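You operate a simulated robot arm through the tools that you are given. There is no shell and no other tool.

Carry out the task below with a simulated robot arm. There is one attempt and no reset: what you move stays moved.

Task
Get unit three running again: switch off, lever the ram up, shut the guard, switch on, start.
Fine: in this order; yellow lever for the ram; caps and other controls stay.

The check looks at the end state, three seconds after you hand in, the way a careful person would. Anything else that was tipped, shoved, dropped, spilled or broken makes it a failure. A push-on lid holds only when it is set on centred and level and pressed home; a screw cap is set on level and turned clockwise until tight.

Robot
A 7-joint arm with a two-finger parallel gripper on a trunk, on a base that moves. Base frame: it is fixed to the floor where the robot stands at the start and does not move with it; the origin is under the middle of the robot, x ahead of it, y to its left, z up. Units: mm, degrees, N and s.
With the tool pointing down near the work surface it reaches from about 100 to 520 mm from the robot's upright axis, wherever it stands. Its first joint turns from -166.0 to 166.0 degrees. Places, roughly: black cap [4000, -2250, 750]; blue cap [3750, -2250, 750]; green cap [4500, -3500, 750]; purple cap [3500, -1000, 750]; red cap [4750, -3750, 750]; steel cap [4750, -3750, 750]; unit one black lever [4900, -3900, 1100]; unit one black switch [4500, -3400, 800]; unit one blue lever [4900, -3600, 1100]; unit one depth dial [4900, -3700, 1100]; unit one green lever [4900, -4200, 800]; unit one pedal [4800, -3900, 100]; unit one red lever [4900, -3600, 800]; unit one start button [4500, -3400, 1000]; unit one stop button [4500, -3400, 900]; unit one yellow lever [4900, -3400, 1200]; unit three black lever [3500, -900, 1100]; unit three black switch [3100, -500, 800]; unit three blue lever [3500, -600, 1100]; unit three depth dial [3500, -800, 1100]; unit three green lever [3500, -1200, 800]; unit three guard [3400, -900, 900]; unit three pedal [3300, -1000, 100]; unit three press [3700, -600, 900]; unit three ram [3600, -700, 1000]; unit three red lever [3500, -600, 800]; unit three start button [3100, -400, 1000]; unit three stop button [3100, -400, 900]; unit three yellow lever [3500, -400, 1200]; unit two black lever [4200, -2500, 1100]; unit two black switch [3800, -2000, 800]; unit two blue lever [4200, -2100, 1100]; unit two depth dial [4200, -2300, 1100]; unit two green lever [4200, -2700, 800]; unit two pedal [4100, -2500, 100]; unit two red lever [4200, -2100, 800]; unit two start button [3800, -2000, 1000]; unit two stop button [3800, -2000, 900]; unit two yellow lever [4200, -1900, 1200]; white cap [3250, -1000, 750]. Payload 1.57 kg.
Tool frame: the origin (TCP) lies between the finger pads and is the grasp point; the fingertips stand 30 mm ahead of it; z points along the fingers, y is the line along which they close. The gripper opens to 80 mm. The fingers are 17 mm wide and 12 mm thick; the gripper's body (40 by 82 mm) begins 80 mm behind the TCP.
Orientation is that of the tool frame in the base frame, as a unit quaternion [x, y, z, w]. With the fingers straight down and closing along the base's y, the tool's x points along the base's -x, its y along +y and its z along -z.

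Tools
- The arm moves only by the tool step_arm. Its arguments are lists of equal length, an entry for each row: "translation": the shift along the tool's x, y, z in mm, a list of three; "delta_rot": the turn, a rotation vector about the tool's x, y, z in degrees, a list of three; "fingers": the gripper command, from -1 (shut) to 1 (fully open), values between in proportion. In form: {"translation": [[dx, dy, dz], ...], "delta_rot": [[rx, ry, rz], ...], "fingers": [fingers, ...]}. A call has 1 to 20 rows; each row is the pose to reach, as a shift and turn from the pose commanded when the call began, along the tool's axes at that moment. Rows are played at 5 a second. More than 50 mm and 8.6 degrees between two rows, or a gripper value outside its range, and nothing of the call is played. Where a pose cannot be reached the arm comes as near as it can. A force on the tool above 60 N (or 10 N above the force at the start of the call, whichever is more), or a blocked arm, ends the call early, and 0.2 s more pass. The fingers move at their own pace (about 72 mm/s each) and stop on an object; they squeeze with about 35 N. The grip force told is the motor's: it shows also when the fingers shut on nothing. Time passes only in rows, and 0.2 s behind the last, so rows that repeat a pose let the fingers close. The reply holds the time, the measured pose of the TCP, the force on the tool along the base axes, the opening and the grip force, in the units named above and with some noise, with the torque about the TCP (base axes, N m) and any sound that the robot's microphone picked up.
- Cameras (640 x 400 px; columns grow to the right, rows downward): "scene" is now at [247.9, 3.3, 1573.2]; the picture's right is [0.04, -1.00, 0.00], its down [-0.75, -0.03, -0.66] and it looks along [0.65, 0.03, -0.76] (base axes); focal length 275 px, centre (320, 200). "wrist" rides on the gripper at [72, -7, -122] in the tool frame; the picture's right is [0.09, 1.00, 0.00], its down [-0.84, 0.08, -0.54] and it looks along [-0.54, 0.05, 0.84] (tool axes); focal length 238 px, centre (320, 200). There is no depth. A picture from a camera that has moved, and an enlarged one, comes with that camera's place and axes in the base frame and with its lens.
- get_image(camera): a new picture of that camera. It takes no simulated time.
- slide_trunk(by): slides the trunk up (or, below 0, down) by that many mm; the arm and the scene camera ride with it, the base frame stays. It gives what a move gives, with no picture.
- drive_base(legs): drives the robot by 1 to 6 legs, each [ahead, left, turn to the left] in mm, mm and degrees, along the robot's own axes; the way and the turn of a leg run together, so that a leg with both is an arc; at most 1500 mm and 180 degrees a leg. The arm and the cameras ride along, it lands a little off, and it stops where it bumps. It gives what a move gives.
- head_to(pan, tilt): turns the head with the scene camera to pan (to the left, within 86 degrees either way) and tilt (down, from -29 to 69), counted from straight ahead of the robot. It gives what a move gives.
- zoom(camera, box): a new picture of the part [left, top, right, bottom] of that camera's present view, enlarged. It takes no simulated time.
- job_done(): hands the job in; it is judged then, once.

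Nothing tells you exact positions but the pictures and the camera data. Unless the task says otherwise, let go and move clear before handing in.

The tools are called after ">>>" by a JSON object that holds its "method" and its "body". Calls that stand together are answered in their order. step_arm: Moves the arm, as the interface text tells. Its arguments: {"type":"object","properties":{"translation":{"type":"array"},"delta_rot":{"type":"array"},"fingers":{"type":"array"}},"required":["translation","delta_rot","fingers"]} The other tools are called the same way: slide_trunk (by) moves the trunk up or down; drive_base (legs) drives the base; head_to (pan, tilt) turns the head that bears the scene camera; get_image (camera) takes a picture; zoom (camera, box) takes an enlarged picture of a part of a camera's view; job_done () hands the job in.

At the start:

```text
t: 0.0
ee_pos: [406.6, 81.0, 1010.9]
tool_rot: [-0.001, 1.0, 0.001, 0.001]
force: [0.0, -0.2, -0.7]
moment: [-0.02, -0.04, 0.01]
gripper_width: 79.9
gripper_force: 0.0
trunk travel left (down, up): [-811.0, 179.0]
robot x, y, heading: [-5.2, -0.5, -0.0]
head pan, tilt (commanded): [2.2, 49.1]
```

scene: 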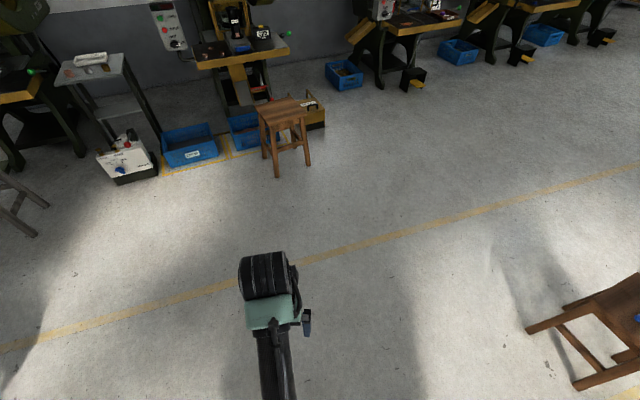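
wrist: 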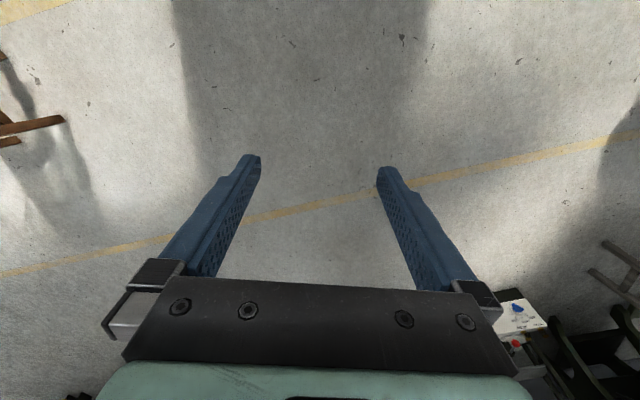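

I see a workshop with a row of presses along a wall; unit three should be ahead and a bit to the right, about 3.5 m away. I'll raise the head to look at the row before driving.

>>> {"method": "head_to", "body": {"pan": -10, "tilt": 20}}

```text
t: 0.9
ee_pos: [406.3, 80.2, 1009.8]
tool_rot: [-0.001, 1.0, 0.0, 0.0]
force: [0.7, 0.0, 0.7]
moment: [0.01, 0.0, -0.01]
gripper_width: 80.0
gripper_force: 0.0
trunk travel left (down, up): [-811.0, 179.0]
robot x, y, heading: [1.4, -0.5, 0.0]
head pan, tilt (commanded): [-10.0, 20.0]
```

The head is turned toward the row of units. I'll take a picture to find unit three.

>>> {"method": "get_image", "body": {"camera": "scene"}}

>>> {"method": "zoom", "body": {"camera": "scene", "box": [160, 100, 480, 300]}}

```text
taken
camera scene: at [261.8, -15.8, 1617.4], right [-0.17, -0.98, 0.0], down [-0.34, 0.06, -0.94], along [0.93, -0.16, -0.34], focal length 275 px, centre (320, 200)
```

scene: 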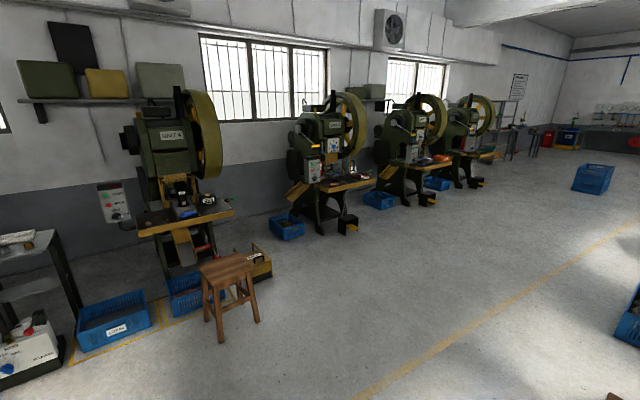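

```text
2.00 times, centred on (320, 200) of scene
camera zoom: at [261.8, -15.8, 1617.4], right [-0.17, -0.98, 0.0], down [-0.34, 0.06, -0.94], along [0.93, -0.16, -0.34], focal length 550 px, centre (320, 200)
```

zoom: 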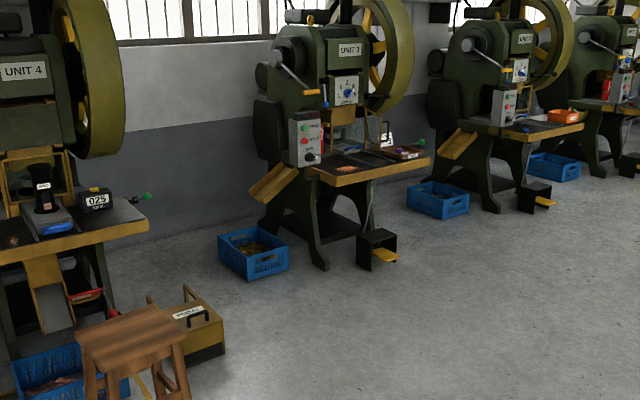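

Unit three is the second press from the left, facing the room at roughly 25° to my heading. I'll drive to a point about 1.3 m in front of it and look more closely.

>>> {"method": "drive_base", "body": {"legs": [[1100, -600, 0], [1100, -600, 0], [0, 0, 25]]}}

>>> {"method": "head_to", "body": {"pan": 0, "tilt": 25}}

>>> {"method": "get_image", "body": {"camera": "scene"}}

```text
t: 14.4
ee_pos: [2541.4, -926.1, 1010.8]
tool_rot: [-0.219, 0.976, 0.0, 0.0]
force: [0.4, 0.3, 0.8]
moment: [-0.02, 0.01, 0.04]
gripper_width: 79.8
gripper_force: 0.0
trunk travel left (down, up): [-811.0, 179.0]
robot x, y, heading: [2205.2, -1171.4, 25.2]
head pan, tilt (commanded): [-10.0, 20.0]
```

```text
t: 15.2
ee_pos: [2542.3, -925.1, 1011.0]
tool_rot: [-0.218, 0.976, 0.0, 0.0]
force: [0.4, 0.6, -0.4]
moment: [-0.01, -0.01, -0.07]
gripper_width: 80.1
gripper_force: 0.0
trunk travel left (down, up): [-811.0, 179.0]
robot x, y, heading: [2207.2, -1172.0, 25.5]
head pan, tilt (commanded): [0.0, 25.0]
```

```text
taken
camera scene: at [2446.2, -1059.9, 1609.4], right [0.43, -0.9, 0.0], down [-0.38, -0.18, -0.91], along [0.82, 0.39, -0.42], focal length 275 px, centre (320, 200)
```

scene: 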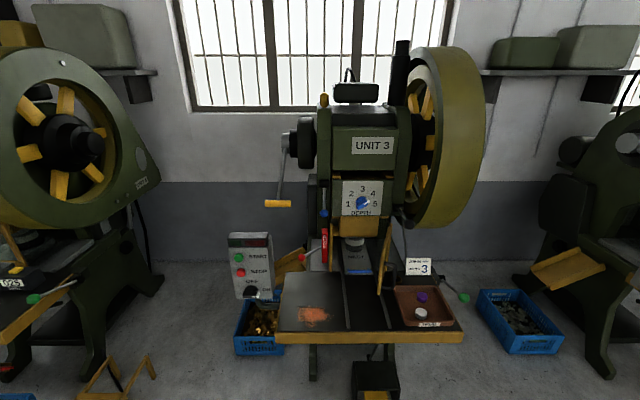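

Unit 3 stands squarely in front of me: control box at the left, yellow crank lever at the left side, the tool table in the middle and the guard around the ram. I'll zoom in on the details.

>>> {"method": "zoom", "body": {"camera": "scene", "box": [210, 220, 290, 310]}}

>>> {"method": "zoom", "body": {"camera": "scene", "box": [250, 110, 410, 210]}}

>>> {"method": "zoom", "body": {"camera": "scene", "box": [270, 200, 470, 325]}}

```text
4.44 times, centred on (250, 265) of scene
camera zoom: at [2446.2, -1059.9, 1609.4], right [0.43, -0.9, 0.0], down [-0.38, -0.18, -0.91], along [0.82, 0.39, -0.42], focal length 1223 px, centre (631, -89)
```

zoom: 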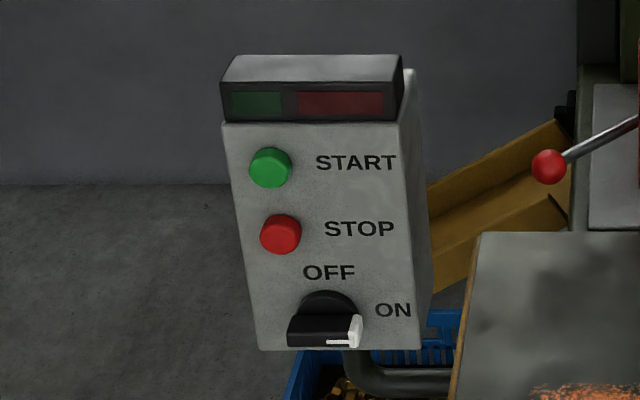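

```text
4.00 times, centred on (330, 160) of scene
camera zoom: at [2446.2, -1059.9, 1609.4], right [0.43, -0.9, 0.0], down [-0.38, -0.18, -0.91], along [0.82, 0.39, -0.42], focal length 1101 px, centre (280, 360)
```

zoom: 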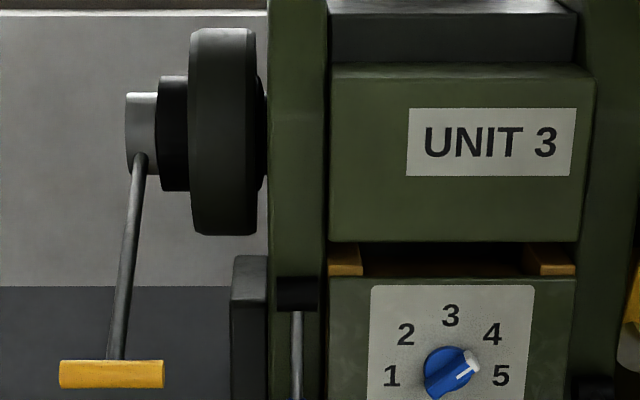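

```text
3.20 times, centred on (370, 262) of scene
camera zoom: at [2446.2, -1059.9, 1609.4], right [0.43, -0.9, 0.0], down [-0.38, -0.18, -0.91], along [0.82, 0.39, -0.42], focal length 881 px, centre (160, 0)
```

zoom: 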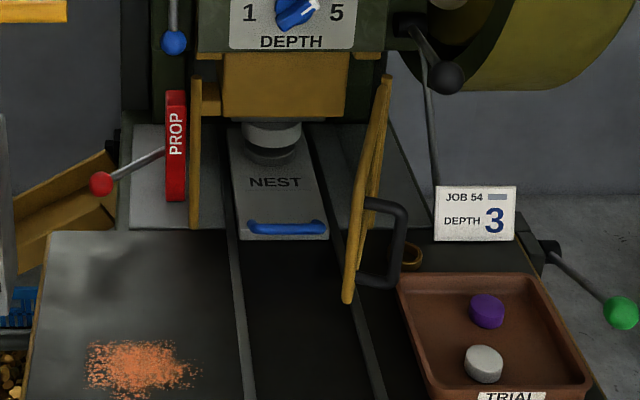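

The switch stands at ON (pointer right), the guard door (yellow frame with black handle) is open on the right side, and the yellow crank hangs toward me. I'll move closer and leftwards to get a second view for triangulation.

>>> {"method": "drive_base", "body": {"legs": [[300, 300, 0]]}}

>>> {"method": "head_to", "body": {"pan": -5, "tilt": 30}}

>>> {"method": "get_image", "body": {"camera": "scene"}}

>>> {"method": "get_image", "body": {"camera": "wrist"}}

```text
t: 17.8
ee_pos: [2688.3, -526.6, 1010.9]
tool_rot: [-0.217, 0.976, 0.0, 0.0]
force: [-0.7, 0.5, 0.5]
moment: [0.0, 0.0, 0.03]
gripper_width: 80.1
gripper_force: 0.1
trunk travel left (down, up): [-811.0, 179.0]
robot x, y, heading: [2352.5, -770.0, 24.9]
head pan, tilt (commanded): [0.0, 25.0]
```

```text
t: 18.4
ee_pos: [2689.1, -526.6, 1011.5]
tool_rot: [-0.217, 0.976, 0.0, 0.0]
force: [0.1, 1.0, 0.8]
moment: [0.03, 0.02, -0.01]
gripper_width: 80.2
gripper_force: 0.2
trunk travel left (down, up): [-811.0, 179.0]
robot x, y, heading: [2353.2, -769.0, 25.2]
head pan, tilt (commanded): [-5.0, 30.0]
```

```text
taken
camera scene: at [2593.1, -668.3, 1601.4], right [0.34, -0.94, 0.0], down [-0.47, -0.17, -0.87], along [0.81, 0.3, -0.5], focal length 275 px, centre (320, 200)
```

scene: 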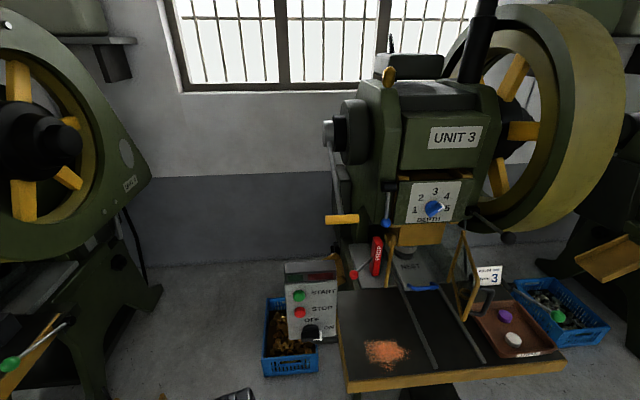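

```text
taken
camera wrist: at [2626.7, -562.8, 1132.1], right [-0.51, 0.86, 0.0], down [0.73, 0.42, 0.54], along [0.47, 0.27, -0.84], focal length 238 px, centre (320, 200)
```

wrist: 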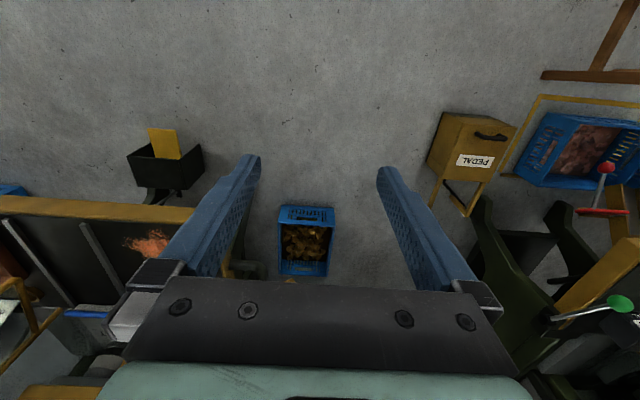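

I have a second view with the same features visible. I'll zoom in on the control box, the crank and the guard to triangulate.

>>> {"method": "zoom", "body": {"camera": "scene", "box": [270, 250, 350, 350]}}

>>> {"method": "zoom", "body": {"camera": "scene", "box": [310, 60, 470, 240]}}

>>> {"method": "zoom", "body": {"camera": "scene", "box": [340, 210, 580, 360]}}

```text
4.00 times, centred on (310, 300) of scene
camera zoom: at [2593.1, -668.3, 1601.4], right [0.34, -0.94, 0.0], down [-0.47, -0.17, -0.87], along [0.81, 0.3, -0.5], focal length 1101 px, centre (360, -200)
```

zoom: 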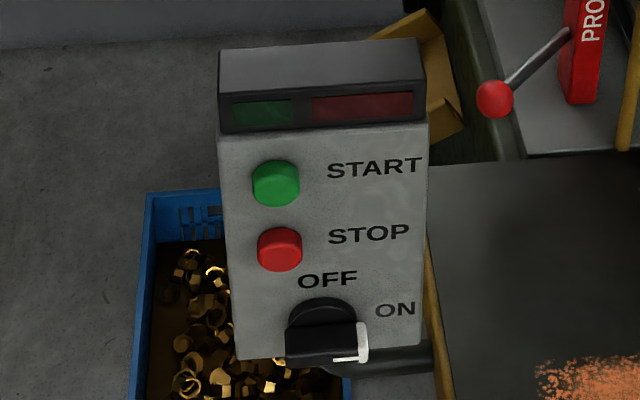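

```text
2.22 times, centred on (390, 150) of scene
camera zoom: at [2593.1, -668.3, 1601.4], right [0.34, -0.94, 0.0], down [-0.47, -0.17, -0.87], along [0.81, 0.3, -0.5], focal length 612 px, centre (164, 311)
```

zoom: 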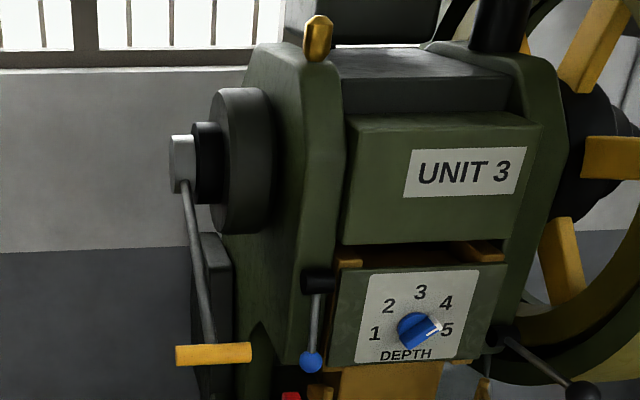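

```text
2.67 times, centred on (460, 285) of scene
camera zoom: at [2593.1, -668.3, 1601.4], right [0.34, -0.94, 0.0], down [-0.47, -0.17, -0.87], along [0.81, 0.3, -0.5], focal length 734 px, centre (-53, -27)
```

zoom: 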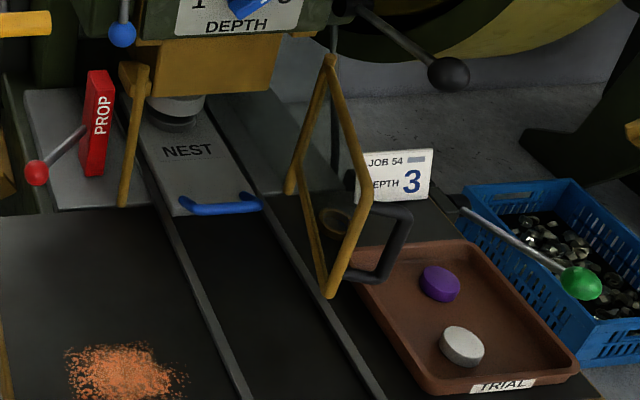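

Triangulated (U = along the press's depth, V = leftwards): start button ≈ (3068, -431, 988), switch knob ≈ (3068, -467, 826), yellow handle about 150 mm deeper and 135 mm to the right of the button, at z ≈ 1145. I'll first pitch the tool to point forward.

>>> {"method": "step_arm", "body": {"translation": [[-18, 0, -10], [-36, 0, -20], [-54, 0, -30], [-72, 0, -40], [-90, 0, -50], [-108, 0, -60], [-126, 0, -70], [-144, 0, -80], [-162, 0, -90], [-180, 0, -100], [-200, 0, -110], [-200, 0, -110]], "delta_rot": [[0, -8.2, 0], [0, -16.4, 0], [0, -24.6, 0], [0, -32.8, 0], [0, -41, 0], [0, -49.2, 0], [0, -57.4, 0], [0, -65.6, 0], [0, -73.8, 0], [0, -82, 0], [0, -90, 0], [0, -90, 0]], "fingers": [1, 1, 1, 1, 1, 1, 1, 1, 1, 1, 1, 1]}}

>>> {"method": "get_image", "body": {"camera": "wrist"}}

>>> {"method": "get_image", "body": {"camera": "scene"}}

```text
t: 21.0
ee_pos: [2869.5, -440.5, 1121.9]
tool_rot: [-0.154, 0.69, 0.154, 0.691]
force: [-0.1, 0.2, 0.0]
moment: [0.01, 0.0, 0.01]
gripper_width: 79.9
gripper_force: 0.2
trunk travel left (down, up): [-811.0, 179.0]
robot x, y, heading: [2352.3, -770.5, 25.3]
head pan, tilt (commanded): [-5.0, 30.0]
```

```text
taken
camera wrist: at [2761.9, -499.1, 1048.1], right [-0.42, 0.9, -0.09], down [-0.52, -0.16, 0.84], along [0.74, 0.4, 0.54], focal length 238 px, centre (320, 200)
```

wrist: 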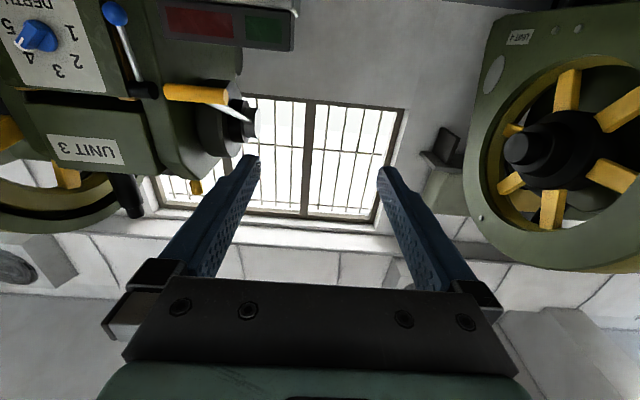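

```text
taken
camera scene: at [2592.6, -668.8, 1601.5], right [0.34, -0.94, 0.0], down [-0.47, -0.17, -0.87], along [0.81, 0.3, -0.5], focal length 275 px, centre (320, 200)
```

scene: 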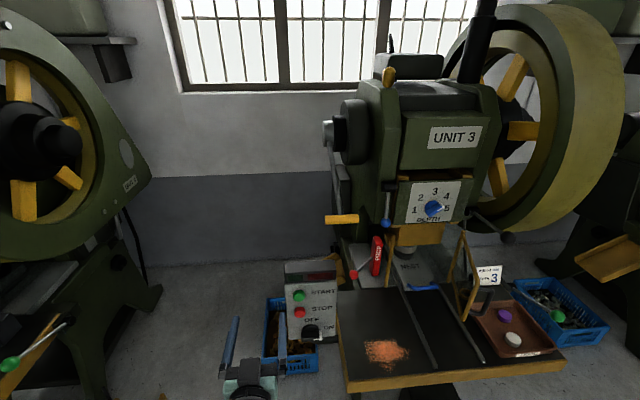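

The tool now points forward at the press. Next I'll roll it 90° so the fingers close vertically for the switch bar, and slide the trunk down to switch height.

>>> {"method": "step_arm", "body": {"translation": [[0, -10, 0], [0, -20, 0], [0, -30, 0], [0, -40, 0], [0, -50, 0], [0, -60, 0], [0, -70, 0], [0, -80, 0], [0, -90, 0], [0, -100, 0], [0, -108, 0], [0, -108, 0]], "delta_rot": [[0, 0, 8.2], [0, 0, 16.4], [0, 0, 24.6], [0, 0, 32.8], [0, 0, 41], [0, 0, 49.2], [0, 0, 57.4], [0, 0, 65.6], [0, 0, 73.8], [0, 0, 82], [0, 0, 90], [0, 0, 90]], "fingers": [1, 1, 1, 1, 1, 1, 1, 1, 1, 1, 1, 1]}}

>>> {"method": "slide_trunk", "body": {"by": -296}}

>>> {"method": "get_image", "body": {"camera": "wrist"}}

>>> {"method": "get_image", "body": {"camera": "scene"}}

```text
t: 23.6
ee_pos: [2915.6, -538.4, 1122.2]
tool_rot: [0.38, 0.597, 0.596, 0.379]
force: [-0.1, 0.6, 0.9]
moment: [0.01, -0.02, -0.02]
gripper_width: 80.1
gripper_force: 0.1
trunk travel left (down, up): [-811.0, 179.0]
robot x, y, heading: [2353.5, -768.9, 25.1]
head pan, tilt (commanded): [-5.0, 30.0]
```

```text
t: 26.6
ee_pos: [2916.0, -539.3, 824.9]
tool_rot: [0.379, 0.597, 0.597, 0.379]
force: [-0.3, 0.7, -0.9]
moment: [-0.01, -0.03, 0.05]
gripper_width: 79.8
gripper_force: 0.1
trunk travel left (down, up): [-515.0, 475.0]
robot x, y, heading: [2351.5, -771.8, 25.1]
head pan, tilt (commanded): [-5.0, 30.0]
```

```text
taken
camera wrist: at [2774.9, -526.0, 817.9], right [-0.04, 0.08, 1.0], down [-0.14, -0.99, 0.08], along [0.99, -0.13, 0.05], focal length 238 px, centre (320, 200)
```

wrist: 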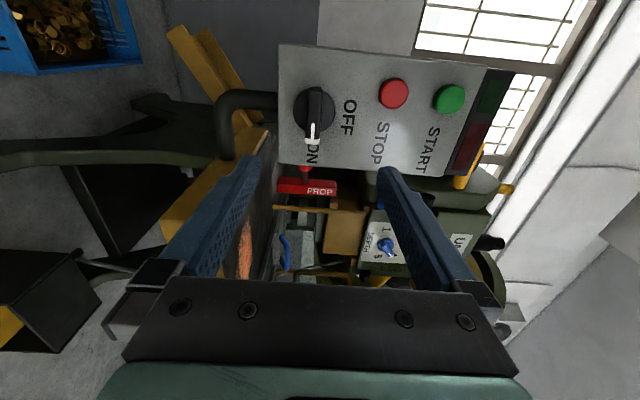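

```text
taken
camera scene: at [2593.0, -668.6, 1305.4], right [0.34, -0.94, 0.0], down [-0.47, -0.17, -0.87], along [0.81, 0.3, -0.5], focal length 275 px, centre (320, 200)
```

scene: 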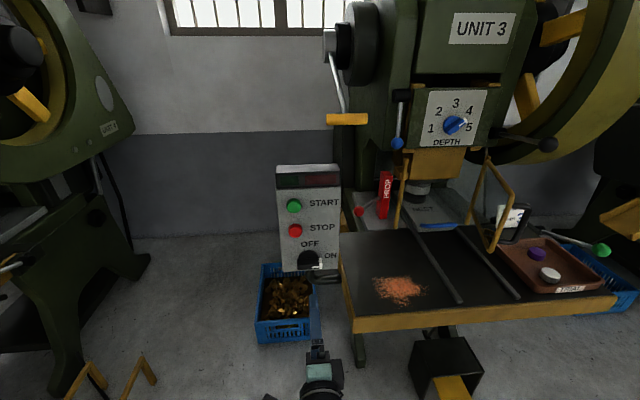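

The wrist view clearly shows the switch (pointer to ON), stop and start. I'll zoom in on the knob to see its shape and refine its position.

>>> {"method": "zoom", "body": {"camera": "wrist", "box": [270, 40, 370, 170]}}

>>> {"method": "zoom", "body": {"camera": "scene", "box": [265, 150, 365, 290]}}

```text
3.08 times, centred on (320, 105) of wrist
camera zoom: at [2774.9, -526.0, 817.9], right [-0.04, 0.08, 1.0], down [-0.14, -0.99, 0.08], along [0.99, -0.13, 0.05], focal length 733 px, centre (320, 492)
```

zoom: 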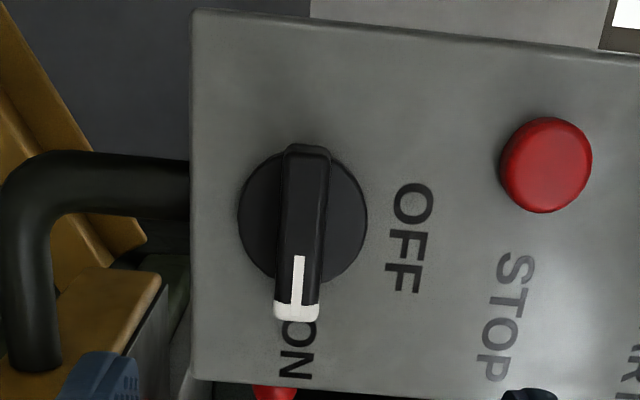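

```text
2.86 times, centred on (315, 220) of scene
camera zoom: at [2593.0, -668.6, 1305.4], right [0.34, -0.94, 0.0], down [-0.47, -0.17, -0.87], along [0.81, 0.3, -0.5], focal length 786 px, centre (334, 143)
```

zoom: 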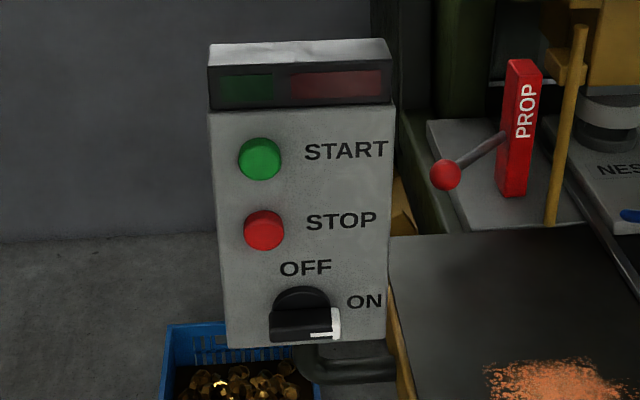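

The bar knob is about 170 mm ahead of the TCP, 3 mm left and 8 mm below it. I'll narrow the fingers, drive 100 mm nearer, and re-check before gripping.

>>> {"method": "step_arm", "body": {"translation": [[3, -8, 0], [3, -8, 0]], "delta_rot": [[0, 0, 0], [0, 0, 0]], "fingers": [0.25, 0.25]}}

>>> {"method": "drive_base", "body": {"legs": [[100, 0, 0]]}}

>>> {"method": "get_image", "body": {"camera": "wrist"}}

>>> {"method": "get_image", "body": {"camera": "scene"}}

```text
t: 27.2
ee_pos: [2914.3, -536.7, 815.4]
tool_rot: [0.38, 0.596, 0.597, 0.38]
force: [0.1, 0.3, -0.4]
moment: [-0.03, 0.0, 0.02]
gripper_width: 50.0
gripper_force: 0.1
trunk travel left (down, up): [-515.0, 475.0]
robot x, y, heading: [2354.6, -770.3, 24.9]
head pan, tilt (commanded): [-5.0, 30.0]
```

```text
t: 28.4
ee_pos: [3004.7, -494.3, 815.8]
tool_rot: [0.38, 0.597, 0.596, 0.379]
force: [0.3, -0.6, -0.2]
moment: [0.01, -0.01, 0.03]
gripper_width: 49.9
gripper_force: 0.0
trunk travel left (down, up): [-515.0, 475.0]
robot x, y, heading: [2444.8, -730.1, 24.9]
head pan, tilt (commanded): [-5.0, 30.0]
```

```text
taken
camera wrist: at [2865.0, -481.1, 809.2], right [-0.04, 0.08, 1.0], down [-0.14, -0.99, 0.08], along [0.99, -0.13, 0.05], focal length 238 px, centre (320, 200)
```

wrist: 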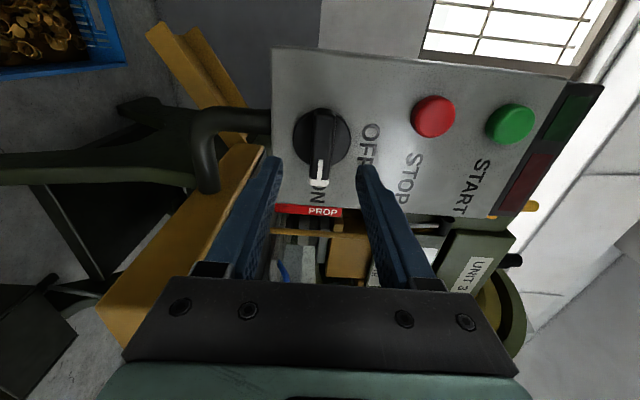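

```text
taken
camera scene: at [2684.5, -626.1, 1305.2], right [0.34, -0.94, 0.0], down [-0.47, -0.17, -0.87], along [0.81, 0.3, -0.5], focal length 275 px, centre (320, 200)
```

scene: 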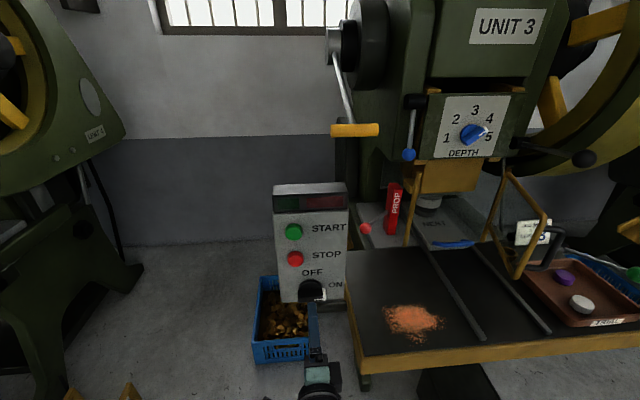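

The knob bar lies centred between the fingers vertically, about 3 mm to the left. I'll advance 45 mm and look again.

>>> {"method": "step_arm", "body": {"translation": [[3, 0, 15], [3, 0, 30], [3, 0, 45]], "delta_rot": [[0, 0, 0], [0, 0, 0], [0, 0, 0]], "fingers": [0.25, 0.25, 0.25]}}

>>> {"method": "get_image", "body": {"camera": "wrist"}}

>>> {"method": "zoom", "body": {"camera": "scene", "box": [260, 170, 380, 320]}}

```text
t: 29.1
ee_pos: [3045.1, -474.0, 817.0]
tool_rot: [0.38, 0.597, 0.596, 0.379]
force: [0.3, -1.3, -0.5]
moment: [-0.01, 0.0, 0.0]
gripper_width: 49.9
gripper_force: 0.2
trunk travel left (down, up): [-515.0, 475.0]
robot x, y, heading: [2443.0, -731.7, 25.3]
head pan, tilt (commanded): [-5.0, 30.0]
```

```text
taken
camera wrist: at [2904.6, -459.8, 809.4], right [-0.04, 0.08, 1.0], down [-0.14, -0.99, 0.08], along [0.99, -0.13, 0.05], focal length 238 px, centre (320, 200)
```

wrist: 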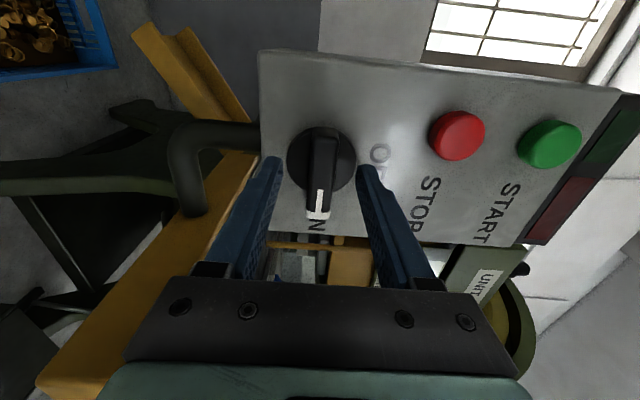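

```text
2.67 times, centred on (320, 245) of scene
camera zoom: at [2683.9, -626.4, 1305.3], right [0.34, -0.94, 0.0], down [-0.47, -0.17, -0.87], along [0.81, 0.3, -0.5], focal length 734 px, centre (320, 80)
```

zoom: 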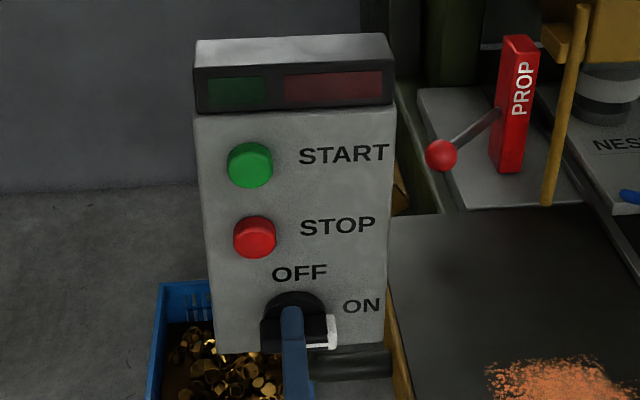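

The bar is centred between the fingers, its front about 32 mm ahead of the TCP. I'll go 20 mm further, then close on it.

>>> {"method": "step_arm", "body": {"translation": [[0, 0, 10], [0, 0, 20], [0, 0, 20], [0, 0, 20], [0, 0, 20]], "delta_rot": [[0, 0, 0], [0, 0, 0], [0, 0, 0], [0, 0, 0], [0, 0, 0]], "fingers": [0.25, 0.25, -1, -1, -1]}}

>>> {"method": "get_image", "body": {"camera": "wrist"}}

```text
t: 30.1
ee_pos: [3058.9, -468.9, 817.7]
tool_rot: [0.38, 0.596, 0.597, 0.38]
force: [-27.1, -12.7, 12.9]
moment: [-0.18, 0.33, 0.34]
gripper_width: 17.6
gripper_force: 28.8
trunk travel left (down, up): [-515.0, 475.0]
robot x, y, heading: [2447.3, -734.8, 25.1]
head pan, tilt (commanded): [-5.0, 30.0]
stopped in row 4: the force on the tool passed its limit at 64 N (the readings are from after the stop); the commanded pose is now the measured one
```

```text
taken
camera wrist: at [2918.1, -454.6, 810.3], right [-0.04, 0.08, 1.0], down [-0.14, -0.99, 0.08], along [0.99, -0.13, 0.05], focal length 238 px, centre (320, 200)
```

wrist: 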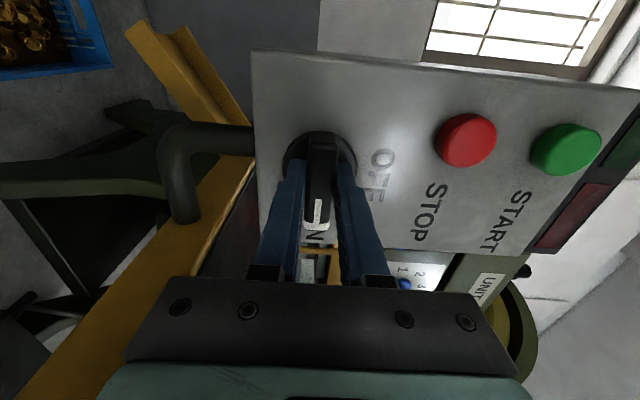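

The bar is gripped but the fingertips touched the knob's base plate with some axial force. I'll loosen, back off 5 mm, and re-grip.

>>> {"method": "step_arm", "body": {"translation": [[0, 0, -2], [0, 1, -6], [0, 1, -6], [0, 1, -6], [0, 1, -6], [0, 1, -6]], "delta_rot": [[0, 0, 0], [0, 0, 0], [0, 0, 0], [0, 0, 0], [0, 0, 0], [0, 0, 0]], "fingers": [-0.3, -0.3, -0.3, -1, -1, -1]}}

```text
t: 31.6
ee_pos: [3054.8, -469.4, 818.5]
tool_rot: [0.381, 0.596, 0.596, 0.381]
force: [8.2, 2.3, 13.3]
moment: [0.09, -0.3, -0.18]
gripper_width: 17.9
gripper_force: 32.7
trunk travel left (down, up): [-515.0, 475.0]
robot x, y, heading: [2444.0, -731.9, 25.3]
head pan, tilt (commanded): [-5.0, 30.0]
```

The bar is held lightly. Now I'll turn it counter-clockwise in stages toward OFF, centring on the knob's axis as I go.

>>> {"method": "step_arm", "body": {"translation": [[-1, 0, 0], [-1, 0, 0], [-2, 0, 0], [-2, 0, 0]], "delta_rot": [[0, 0, -7.5], [0, 0, -15], [0, 0, -22.5], [0, 0, -30]], "fingers": [-1, -1, -1, -1]}}

>>> {"method": "get_image", "body": {"camera": "wrist"}}

```text
t: 32.5
ee_pos: [3056.5, -469.2, 817.8]
tool_rot: [0.21, 0.675, 0.478, 0.521]
force: [10.7, 7.7, 11.9]
moment: [0.43, -0.95, -0.07]
gripper_width: 17.9
gripper_force: 32.7
trunk travel left (down, up): [-515.0, 475.0]
robot x, y, heading: [2442.0, -730.9, 25.2]
head pan, tilt (commanded): [-5.0, 30.0]
```

```text
taken
camera wrist: at [2921.4, -468.3, 774.4], right [-0.24, 0.53, 0.81], down [-0.2, -0.85, 0.49], along [0.95, -0.04, 0.31], focal length 238 px, centre (320, 200)
```

wrist: 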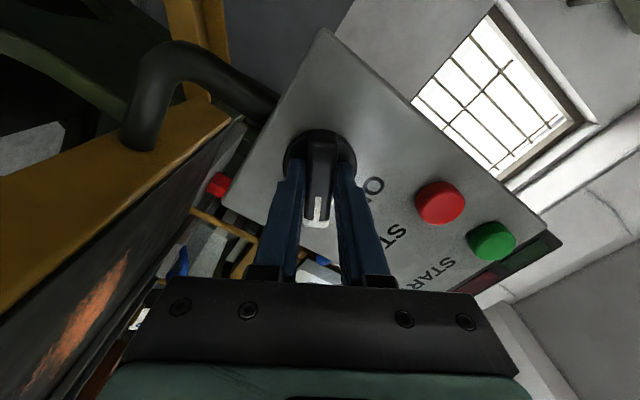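

The knob turns with the gripper. I'll continue to the OFF position.

>>> {"method": "step_arm", "body": {"translation": [[0, 0, 0], [0, 0, 0], [0, 0, 0], [0, 0, 0], [0, 0, 0], [0, 0, 0], [0, 0, 0], [0, 0, 0]], "delta_rot": [[0, 0, -7.5], [0, 0, -15], [0, 0, -22.5], [0, 0, -30], [0, 0, -37.5], [0, 0, -45], [0, 0, -52.5], [0, 0, -60]], "fingers": [-1, -1, -1, -1, -1, -1, -1, -1]}}

>>> {"method": "get_image", "body": {"camera": "wrist"}}

>>> {"method": "zoom", "body": {"camera": "scene", "box": [260, 170, 380, 320]}}

```text
t: 34.4
ee_pos: [3057.7, -471.6, 816.4]
tool_rot: [-0.153, 0.692, 0.15, 0.689]
force: [10.3, 5.0, 9.9]
moment: [0.47, -0.55, 0.72]
gripper_width: 18.0
gripper_force: 32.2
trunk travel left (down, up): [-515.0, 475.0]
robot x, y, heading: [2440.4, -731.9, 24.8]
head pan, tilt (commanded): [-5.0, 30.0]
```

```text
taken
camera wrist: at [2949.4, -529.3, 743.5], right [-0.42, 0.9, -0.09], down [-0.52, -0.15, 0.84], along [0.74, 0.4, 0.54], focal length 238 px, centre (320, 200)
```

wrist: 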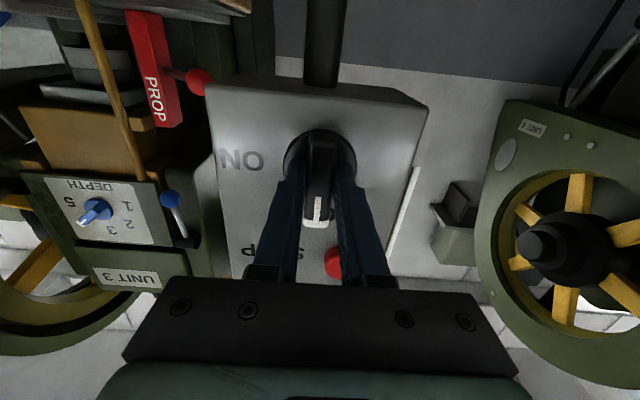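

```text
2.67 times, centred on (320, 245) of scene
camera zoom: at [2682.7, -627.1, 1305.5], right [0.34, -0.94, 0.0], down [-0.47, -0.17, -0.87], along [0.81, 0.3, -0.5], focal length 734 px, centre (320, 80)
```

zoom: 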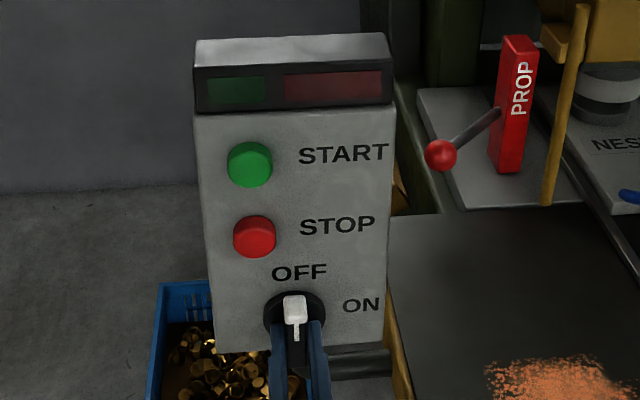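

The pointer now shows up to OFF. I'll open the fingers and back straight out, then verify.

>>> {"method": "step_arm", "body": {"translation": [[0, 0, 0], [0, 0, 0], [0, 0, -30], [0, 0, -70], [0, 0, -110], [0, 0, -120]], "delta_rot": [[0, 0, 0], [0, 0, 0], [0, 0, 0], [0, 0, 0], [0, 0, 0], [0, 0, 0]], "fingers": [0.1, 0.1, 0.1, 0.1, 0.1, 0.1]}}

>>> {"method": "zoom", "body": {"camera": "scene", "box": [260, 170, 380, 320]}}

>>> {"method": "get_image", "body": {"camera": "scene"}}

>>> {"method": "get_image", "body": {"camera": "wrist"}}

```text
t: 35.8
ee_pos: [2947.6, -522.6, 814.7]
tool_rot: [-0.154, 0.692, 0.153, 0.689]
force: [0.9, -0.2, 0.3]
moment: [-0.01, 0.01, 0.02]
gripper_width: 44.0
gripper_force: 0.0
trunk travel left (down, up): [-515.0, 475.0]
robot x, y, heading: [2442.2, -729.5, 25.0]
head pan, tilt (commanded): [-5.0, 30.0]
```

```text
2.67 times, centred on (320, 245) of scene
camera zoom: at [2683.0, -626.8, 1305.4], right [0.34, -0.94, 0.0], down [-0.47, -0.17, -0.87], along [0.81, 0.3, -0.5], focal length 734 px, centre (320, 80)
```

zoom: 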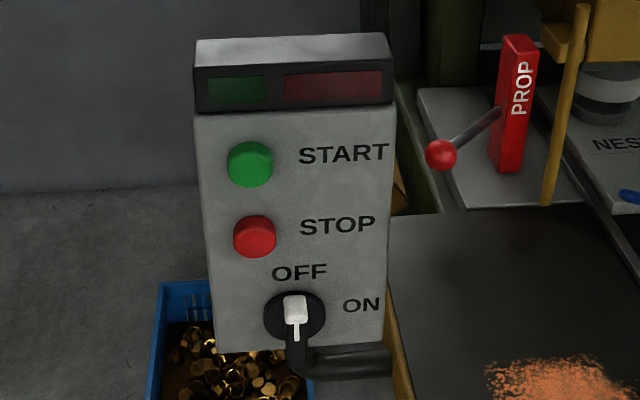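

```text
taken
camera scene: at [2683.0, -626.8, 1305.4], right [0.34, -0.94, 0.0], down [-0.47, -0.17, -0.87], along [0.81, 0.3, -0.5], focal length 275 px, centre (320, 200)
```

scene: 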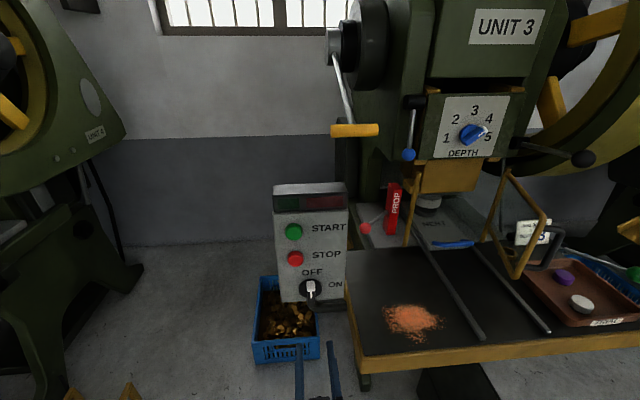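

```text
taken
camera wrist: at [2840.1, -580.1, 743.2], right [-0.42, 0.9, -0.09], down [-0.52, -0.15, 0.84], along [0.74, 0.4, 0.53], focal length 238 px, centre (320, 200)
```

wrist: 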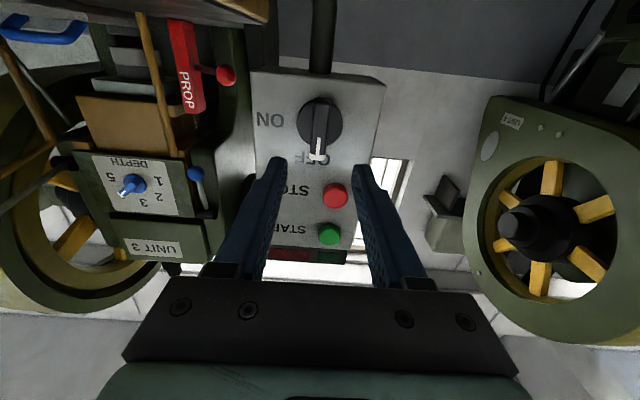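

The switch is OFF and released. Next is the yellow crank: I'll raise the trunk to the handle's height (z ≈ 1145), roll the gripper so the fingers close vertically, and shift right toward the handle's left half.

>>> {"method": "slide_trunk", "body": {"by": 330}}

>>> {"method": "step_arm", "body": {"translation": [[0, -8, 0], [0, -16, 0], [0, -24, 0], [0, -32, 0], [0, -40, 0], [0, -48, 0], [0, -56, 0], [0, -64, 0], [0, -70, 0], [0, -74, 0], [0, -78, 0], [0, -78, 0]], "delta_rot": [[0, 0, 8.2], [0, 0, 16.4], [0, 0, 24.6], [0, 0, 32.8], [0, 0, 41], [0, 0, 49.2], [0, 0, 57.4], [0, 0, 65.6], [0, 0, 73.8], [0, 0, 82], [0, 0, 90], [0, 0, 90]], "fingers": [0.5, 0.5, 0.5, 0.5, 0.5, 0.5, 0.5, 0.5, 0.5, 0.5, 0.5, 0.5]}}

>>> {"method": "get_image", "body": {"camera": "wrist"}}

>>> {"method": "get_image", "body": {"camera": "scene"}}

```text
t: 39.0
ee_pos: [2948.6, -522.5, 1145.5]
tool_rot: [-0.154, 0.692, 0.153, 0.689]
force: [0.0, 0.0, 0.0]
moment: [0.01, -0.01, -0.03]
gripper_width: 44.1
gripper_force: 0.1
trunk travel left (down, up): [-845.0, 145.0]
robot x, y, heading: [2445.2, -733.6, 25.3]
head pan, tilt (commanded): [-5.0, 30.0]
```

```text
t: 41.6
ee_pos: [2981.0, -594.1, 1146.1]
tool_rot: [0.382, 0.597, 0.595, 0.379]
force: [0.0, -0.8, 0.0]
moment: [0.01, 0.02, 0.01]
gripper_width: 59.8
gripper_force: 0.1
trunk travel left (down, up): [-845.0, 145.0]
robot x, y, heading: [2445.1, -728.5, 25.1]
head pan, tilt (commanded): [-5.0, 30.0]
```

```text
taken
camera wrist: at [2840.4, -579.6, 1138.7], right [-0.03, 0.08, 1.0], down [-0.14, -0.99, 0.08], along [0.99, -0.14, 0.04], focal length 238 px, centre (320, 200)
```

wrist: 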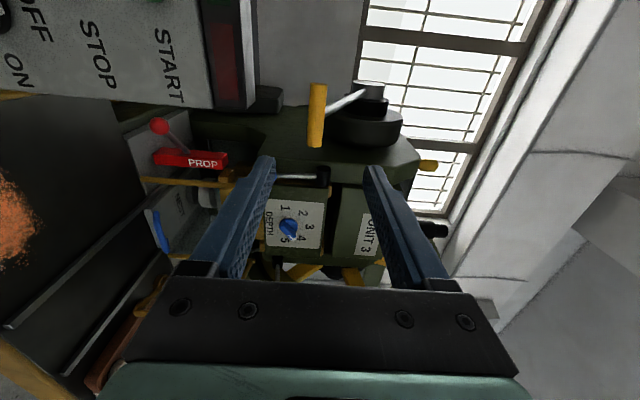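

```text
taken
camera scene: at [2682.9, -626.7, 1635.4], right [0.34, -0.94, 0.0], down [-0.47, -0.17, -0.87], along [0.81, 0.3, -0.5], focal length 275 px, centre (320, 200)
```

scene: 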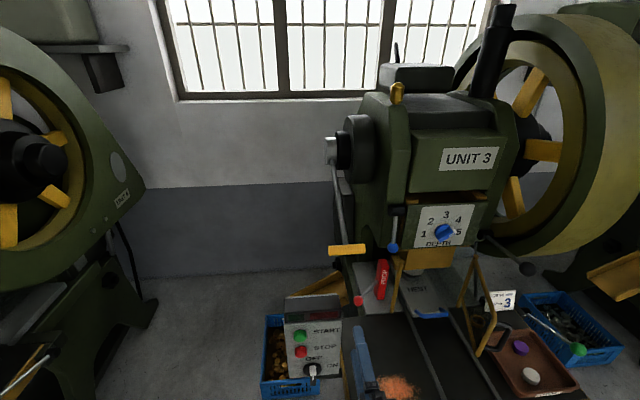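

The handle is straight ahead, about 280 mm away and 22 mm right of the tool axis, so the fingers will take its left half. I'll drive forward 165 mm and re-check.

>>> {"method": "drive_base", "body": {"legs": [[165, 0, 0]]}}

>>> {"method": "get_image", "body": {"camera": "wrist"}}

>>> {"method": "get_image", "body": {"camera": "scene"}}

```text
t: 43.0
ee_pos: [3131.2, -523.5, 1144.7]
tool_rot: [0.381, 0.598, 0.594, 0.379]
force: [0.2, 0.3, -0.3]
moment: [0.04, -0.01, -0.01]
gripper_width: 60.0
gripper_force: 0.0
trunk travel left (down, up): [-845.0, 145.0]
robot x, y, heading: [2596.9, -661.8, 25.1]
head pan, tilt (commanded): [-5.0, 30.0]
```

```text
taken
camera wrist: at [2989.7, -510.1, 1138.7], right [-0.03, 0.09, 1.0], down [-0.14, -0.99, 0.08], along [0.99, -0.14, 0.05], focal length 238 px, centre (320, 200)
```

wrist: 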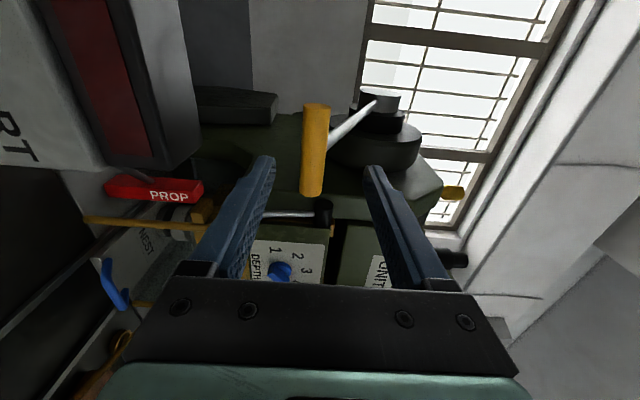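

```text
taken
camera scene: at [2832.2, -557.4, 1635.4], right [0.34, -0.94, 0.0], down [-0.47, -0.17, -0.87], along [0.81, 0.3, -0.5], focal length 275 px, centre (320, 200)
```

scene: 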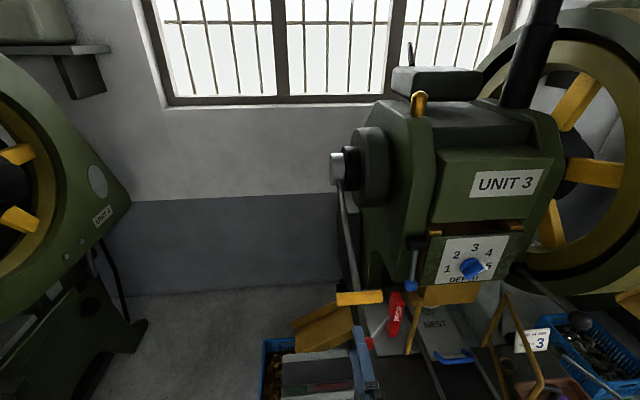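

The handle lies centred ahead between the fingers. I'll advance 112 mm so that it sits between the pads.

>>> {"method": "step_arm", "body": {"translation": [[0, -2, 30], [0, -4, 60], [0, -4, 90], [0, -4, 112], [0, -4, 112]], "delta_rot": [[0, 0, 0], [0, 0, 0], [0, 0, 0], [0, 0, 0], [0, 0, 0]], "fingers": [0.5, 0.5, 0.5, 0.5, 0.5]}}

>>> {"method": "get_image", "body": {"camera": "wrist"}}

>>> {"method": "get_image", "body": {"camera": "scene"}}

```text
t: 44.2
ee_pos: [3231.0, -478.5, 1140.7]
tool_rot: [0.382, 0.598, 0.594, 0.38]
force: [-0.3, 0.3, 0.4]
moment: [0.0, 0.01, -0.01]
gripper_width: 59.8
gripper_force: 0.0
trunk travel left (down, up): [-845.0, 145.0]
robot x, y, heading: [2593.6, -660.5, 25.1]
head pan, tilt (commanded): [-5.0, 30.0]
```

```text
taken
camera wrist: at [3091.3, -463.3, 1133.9], right [-0.03, 0.09, 1.0], down [-0.14, -0.99, 0.08], along [0.99, -0.14, 0.05], focal length 238 px, centre (320, 200)
```

wrist: 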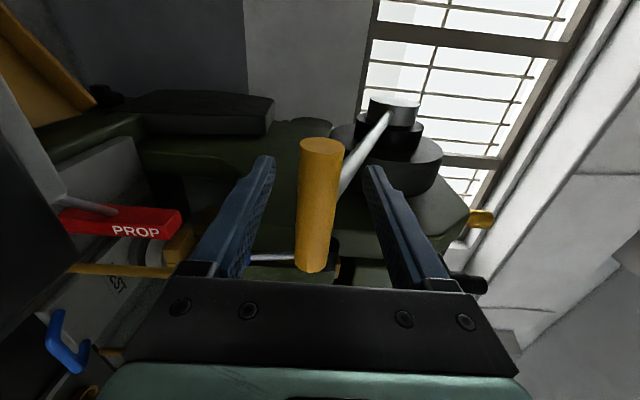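

```text
taken
camera scene: at [2831.9, -557.5, 1635.5], right [0.34, -0.94, 0.0], down [-0.47, -0.17, -0.87], along [0.81, 0.3, -0.5], focal length 275 px, centre (320, 200)
```

scene: 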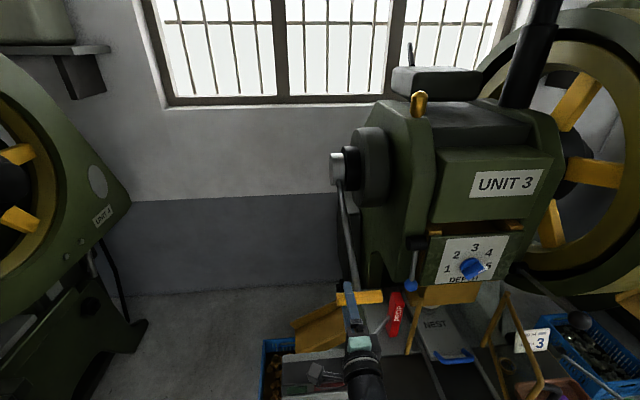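

The handle is caged between the fingers beside the crank rod. I'll narrow the fingers and try lifting it slightly along its arc, watching the force and the ram.

>>> {"method": "step_arm", "body": {"translation": [[0, 0, 5], [0, 0, 5], [0, 8, 2], [0, 16, -1], [0, 24, -4], [0, 32, -8]], "delta_rot": [[0, 0, 0], [0, 0, 0], [0, 0, 0], [0, 0, 0], [0, 0, 0], [0, 0, 0]], "fingers": [-0.15, -0.15, -0.15, -0.15, -0.15, -0.15]}}

>>> {"method": "get_image", "body": {"camera": "wrist"}}

>>> {"method": "get_image", "body": {"camera": "scene"}}

```text
t: 45.6
ee_pos: [3226.9, -477.1, 1159.2]
tool_rot: [0.387, 0.606, 0.587, 0.373]
force: [11.2, 5.6, -34.7]
moment: [-0.16, 0.23, -0.05]
gripper_width: 64.9
gripper_force: 17.6
trunk travel left (down, up): [-845.0, 145.0]
robot x, y, heading: [2594.4, -660.0, 25.0]
head pan, tilt (commanded): [-5.0, 30.0]
```

```text
taken
camera wrist: at [3087.7, -464.2, 1156.3], right [-0.01, 0.09, 1.0], down [-0.13, -0.99, 0.09], along [0.99, -0.13, 0.02], focal length 238 px, centre (320, 200)
```

wrist: 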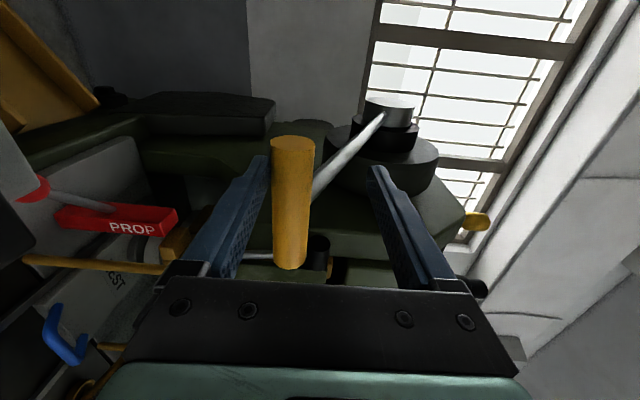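

```text
taken
camera scene: at [2839.5, -554.5, 1633.5], right [0.34, -0.94, 0.0], down [-0.47, -0.17, -0.86], along [0.81, 0.29, -0.51], focal length 275 px, centre (320, 200)
```

scene: 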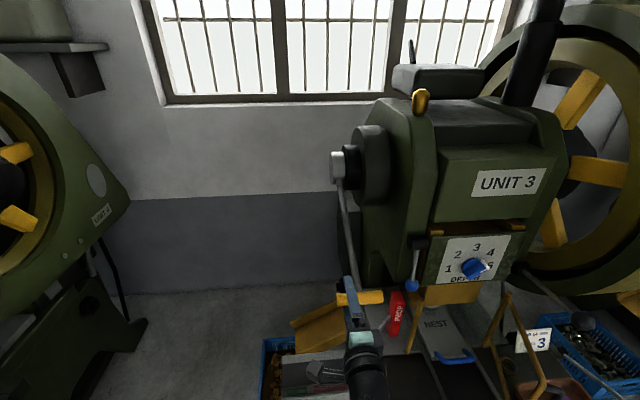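

Lifting met about 35 N and the handle didn't move, so upward seems to be the stop. I'll return to the centre and try pushing down gently.

>>> {"method": "step_arm", "body": {"translation": [[0, -16, 4], [0, -32, 8], [0, -32, 8], [0, -40, 12], [0, -50, 17], [0, -60, 22]], "delta_rot": [[0, 0, 0], [0, 0, 0], [0, 0, 0], [0, 0, 0], [0, 0, 0], [0, 0, 0]], "fingers": [-0.15, -0.15, -0.15, -0.15, -0.15, -0.15]}}

>>> {"method": "get_image", "body": {"camera": "wrist"}}

>>> {"method": "get_image", "body": {"camera": "scene"}}

```text
t: 47.0
ee_pos: [3244.3, -471.6, 1114.0]
tool_rot: [0.382, 0.596, 0.596, 0.38]
force: [0.0, -1.0, 6.3]
moment: [0.04, -0.05, 0.05]
gripper_width: 39.8
gripper_force: 3.9
trunk travel left (down, up): [-845.0, 145.0]
robot x, y, heading: [2592.3, -660.6, 25.3]
head pan, tilt (commanded): [-5.0, 30.0]
```

```text
taken
camera wrist: at [3104.0, -458.1, 1106.8], right [-0.04, 0.09, 1.0], down [-0.14, -0.99, 0.08], along [0.99, -0.14, 0.05], focal length 238 px, centre (320, 200)
```

wrist: 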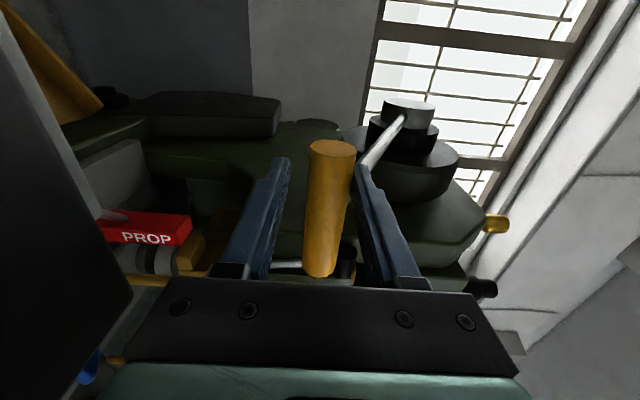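

```text
taken
camera scene: at [2831.4, -557.8, 1635.7], right [0.34, -0.94, 0.0], down [-0.47, -0.17, -0.87], along [0.81, 0.3, -0.5], focal length 275 px, centre (320, 200)
```

scene: 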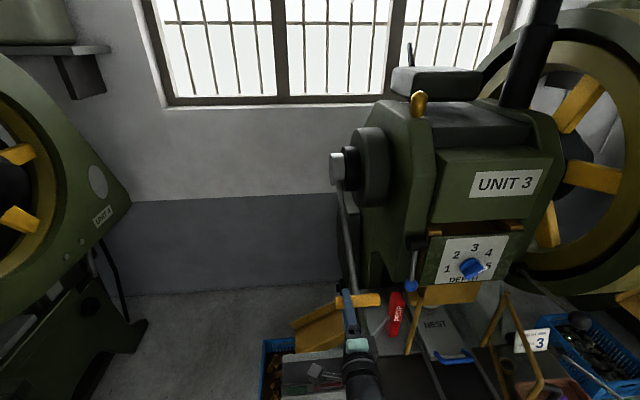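

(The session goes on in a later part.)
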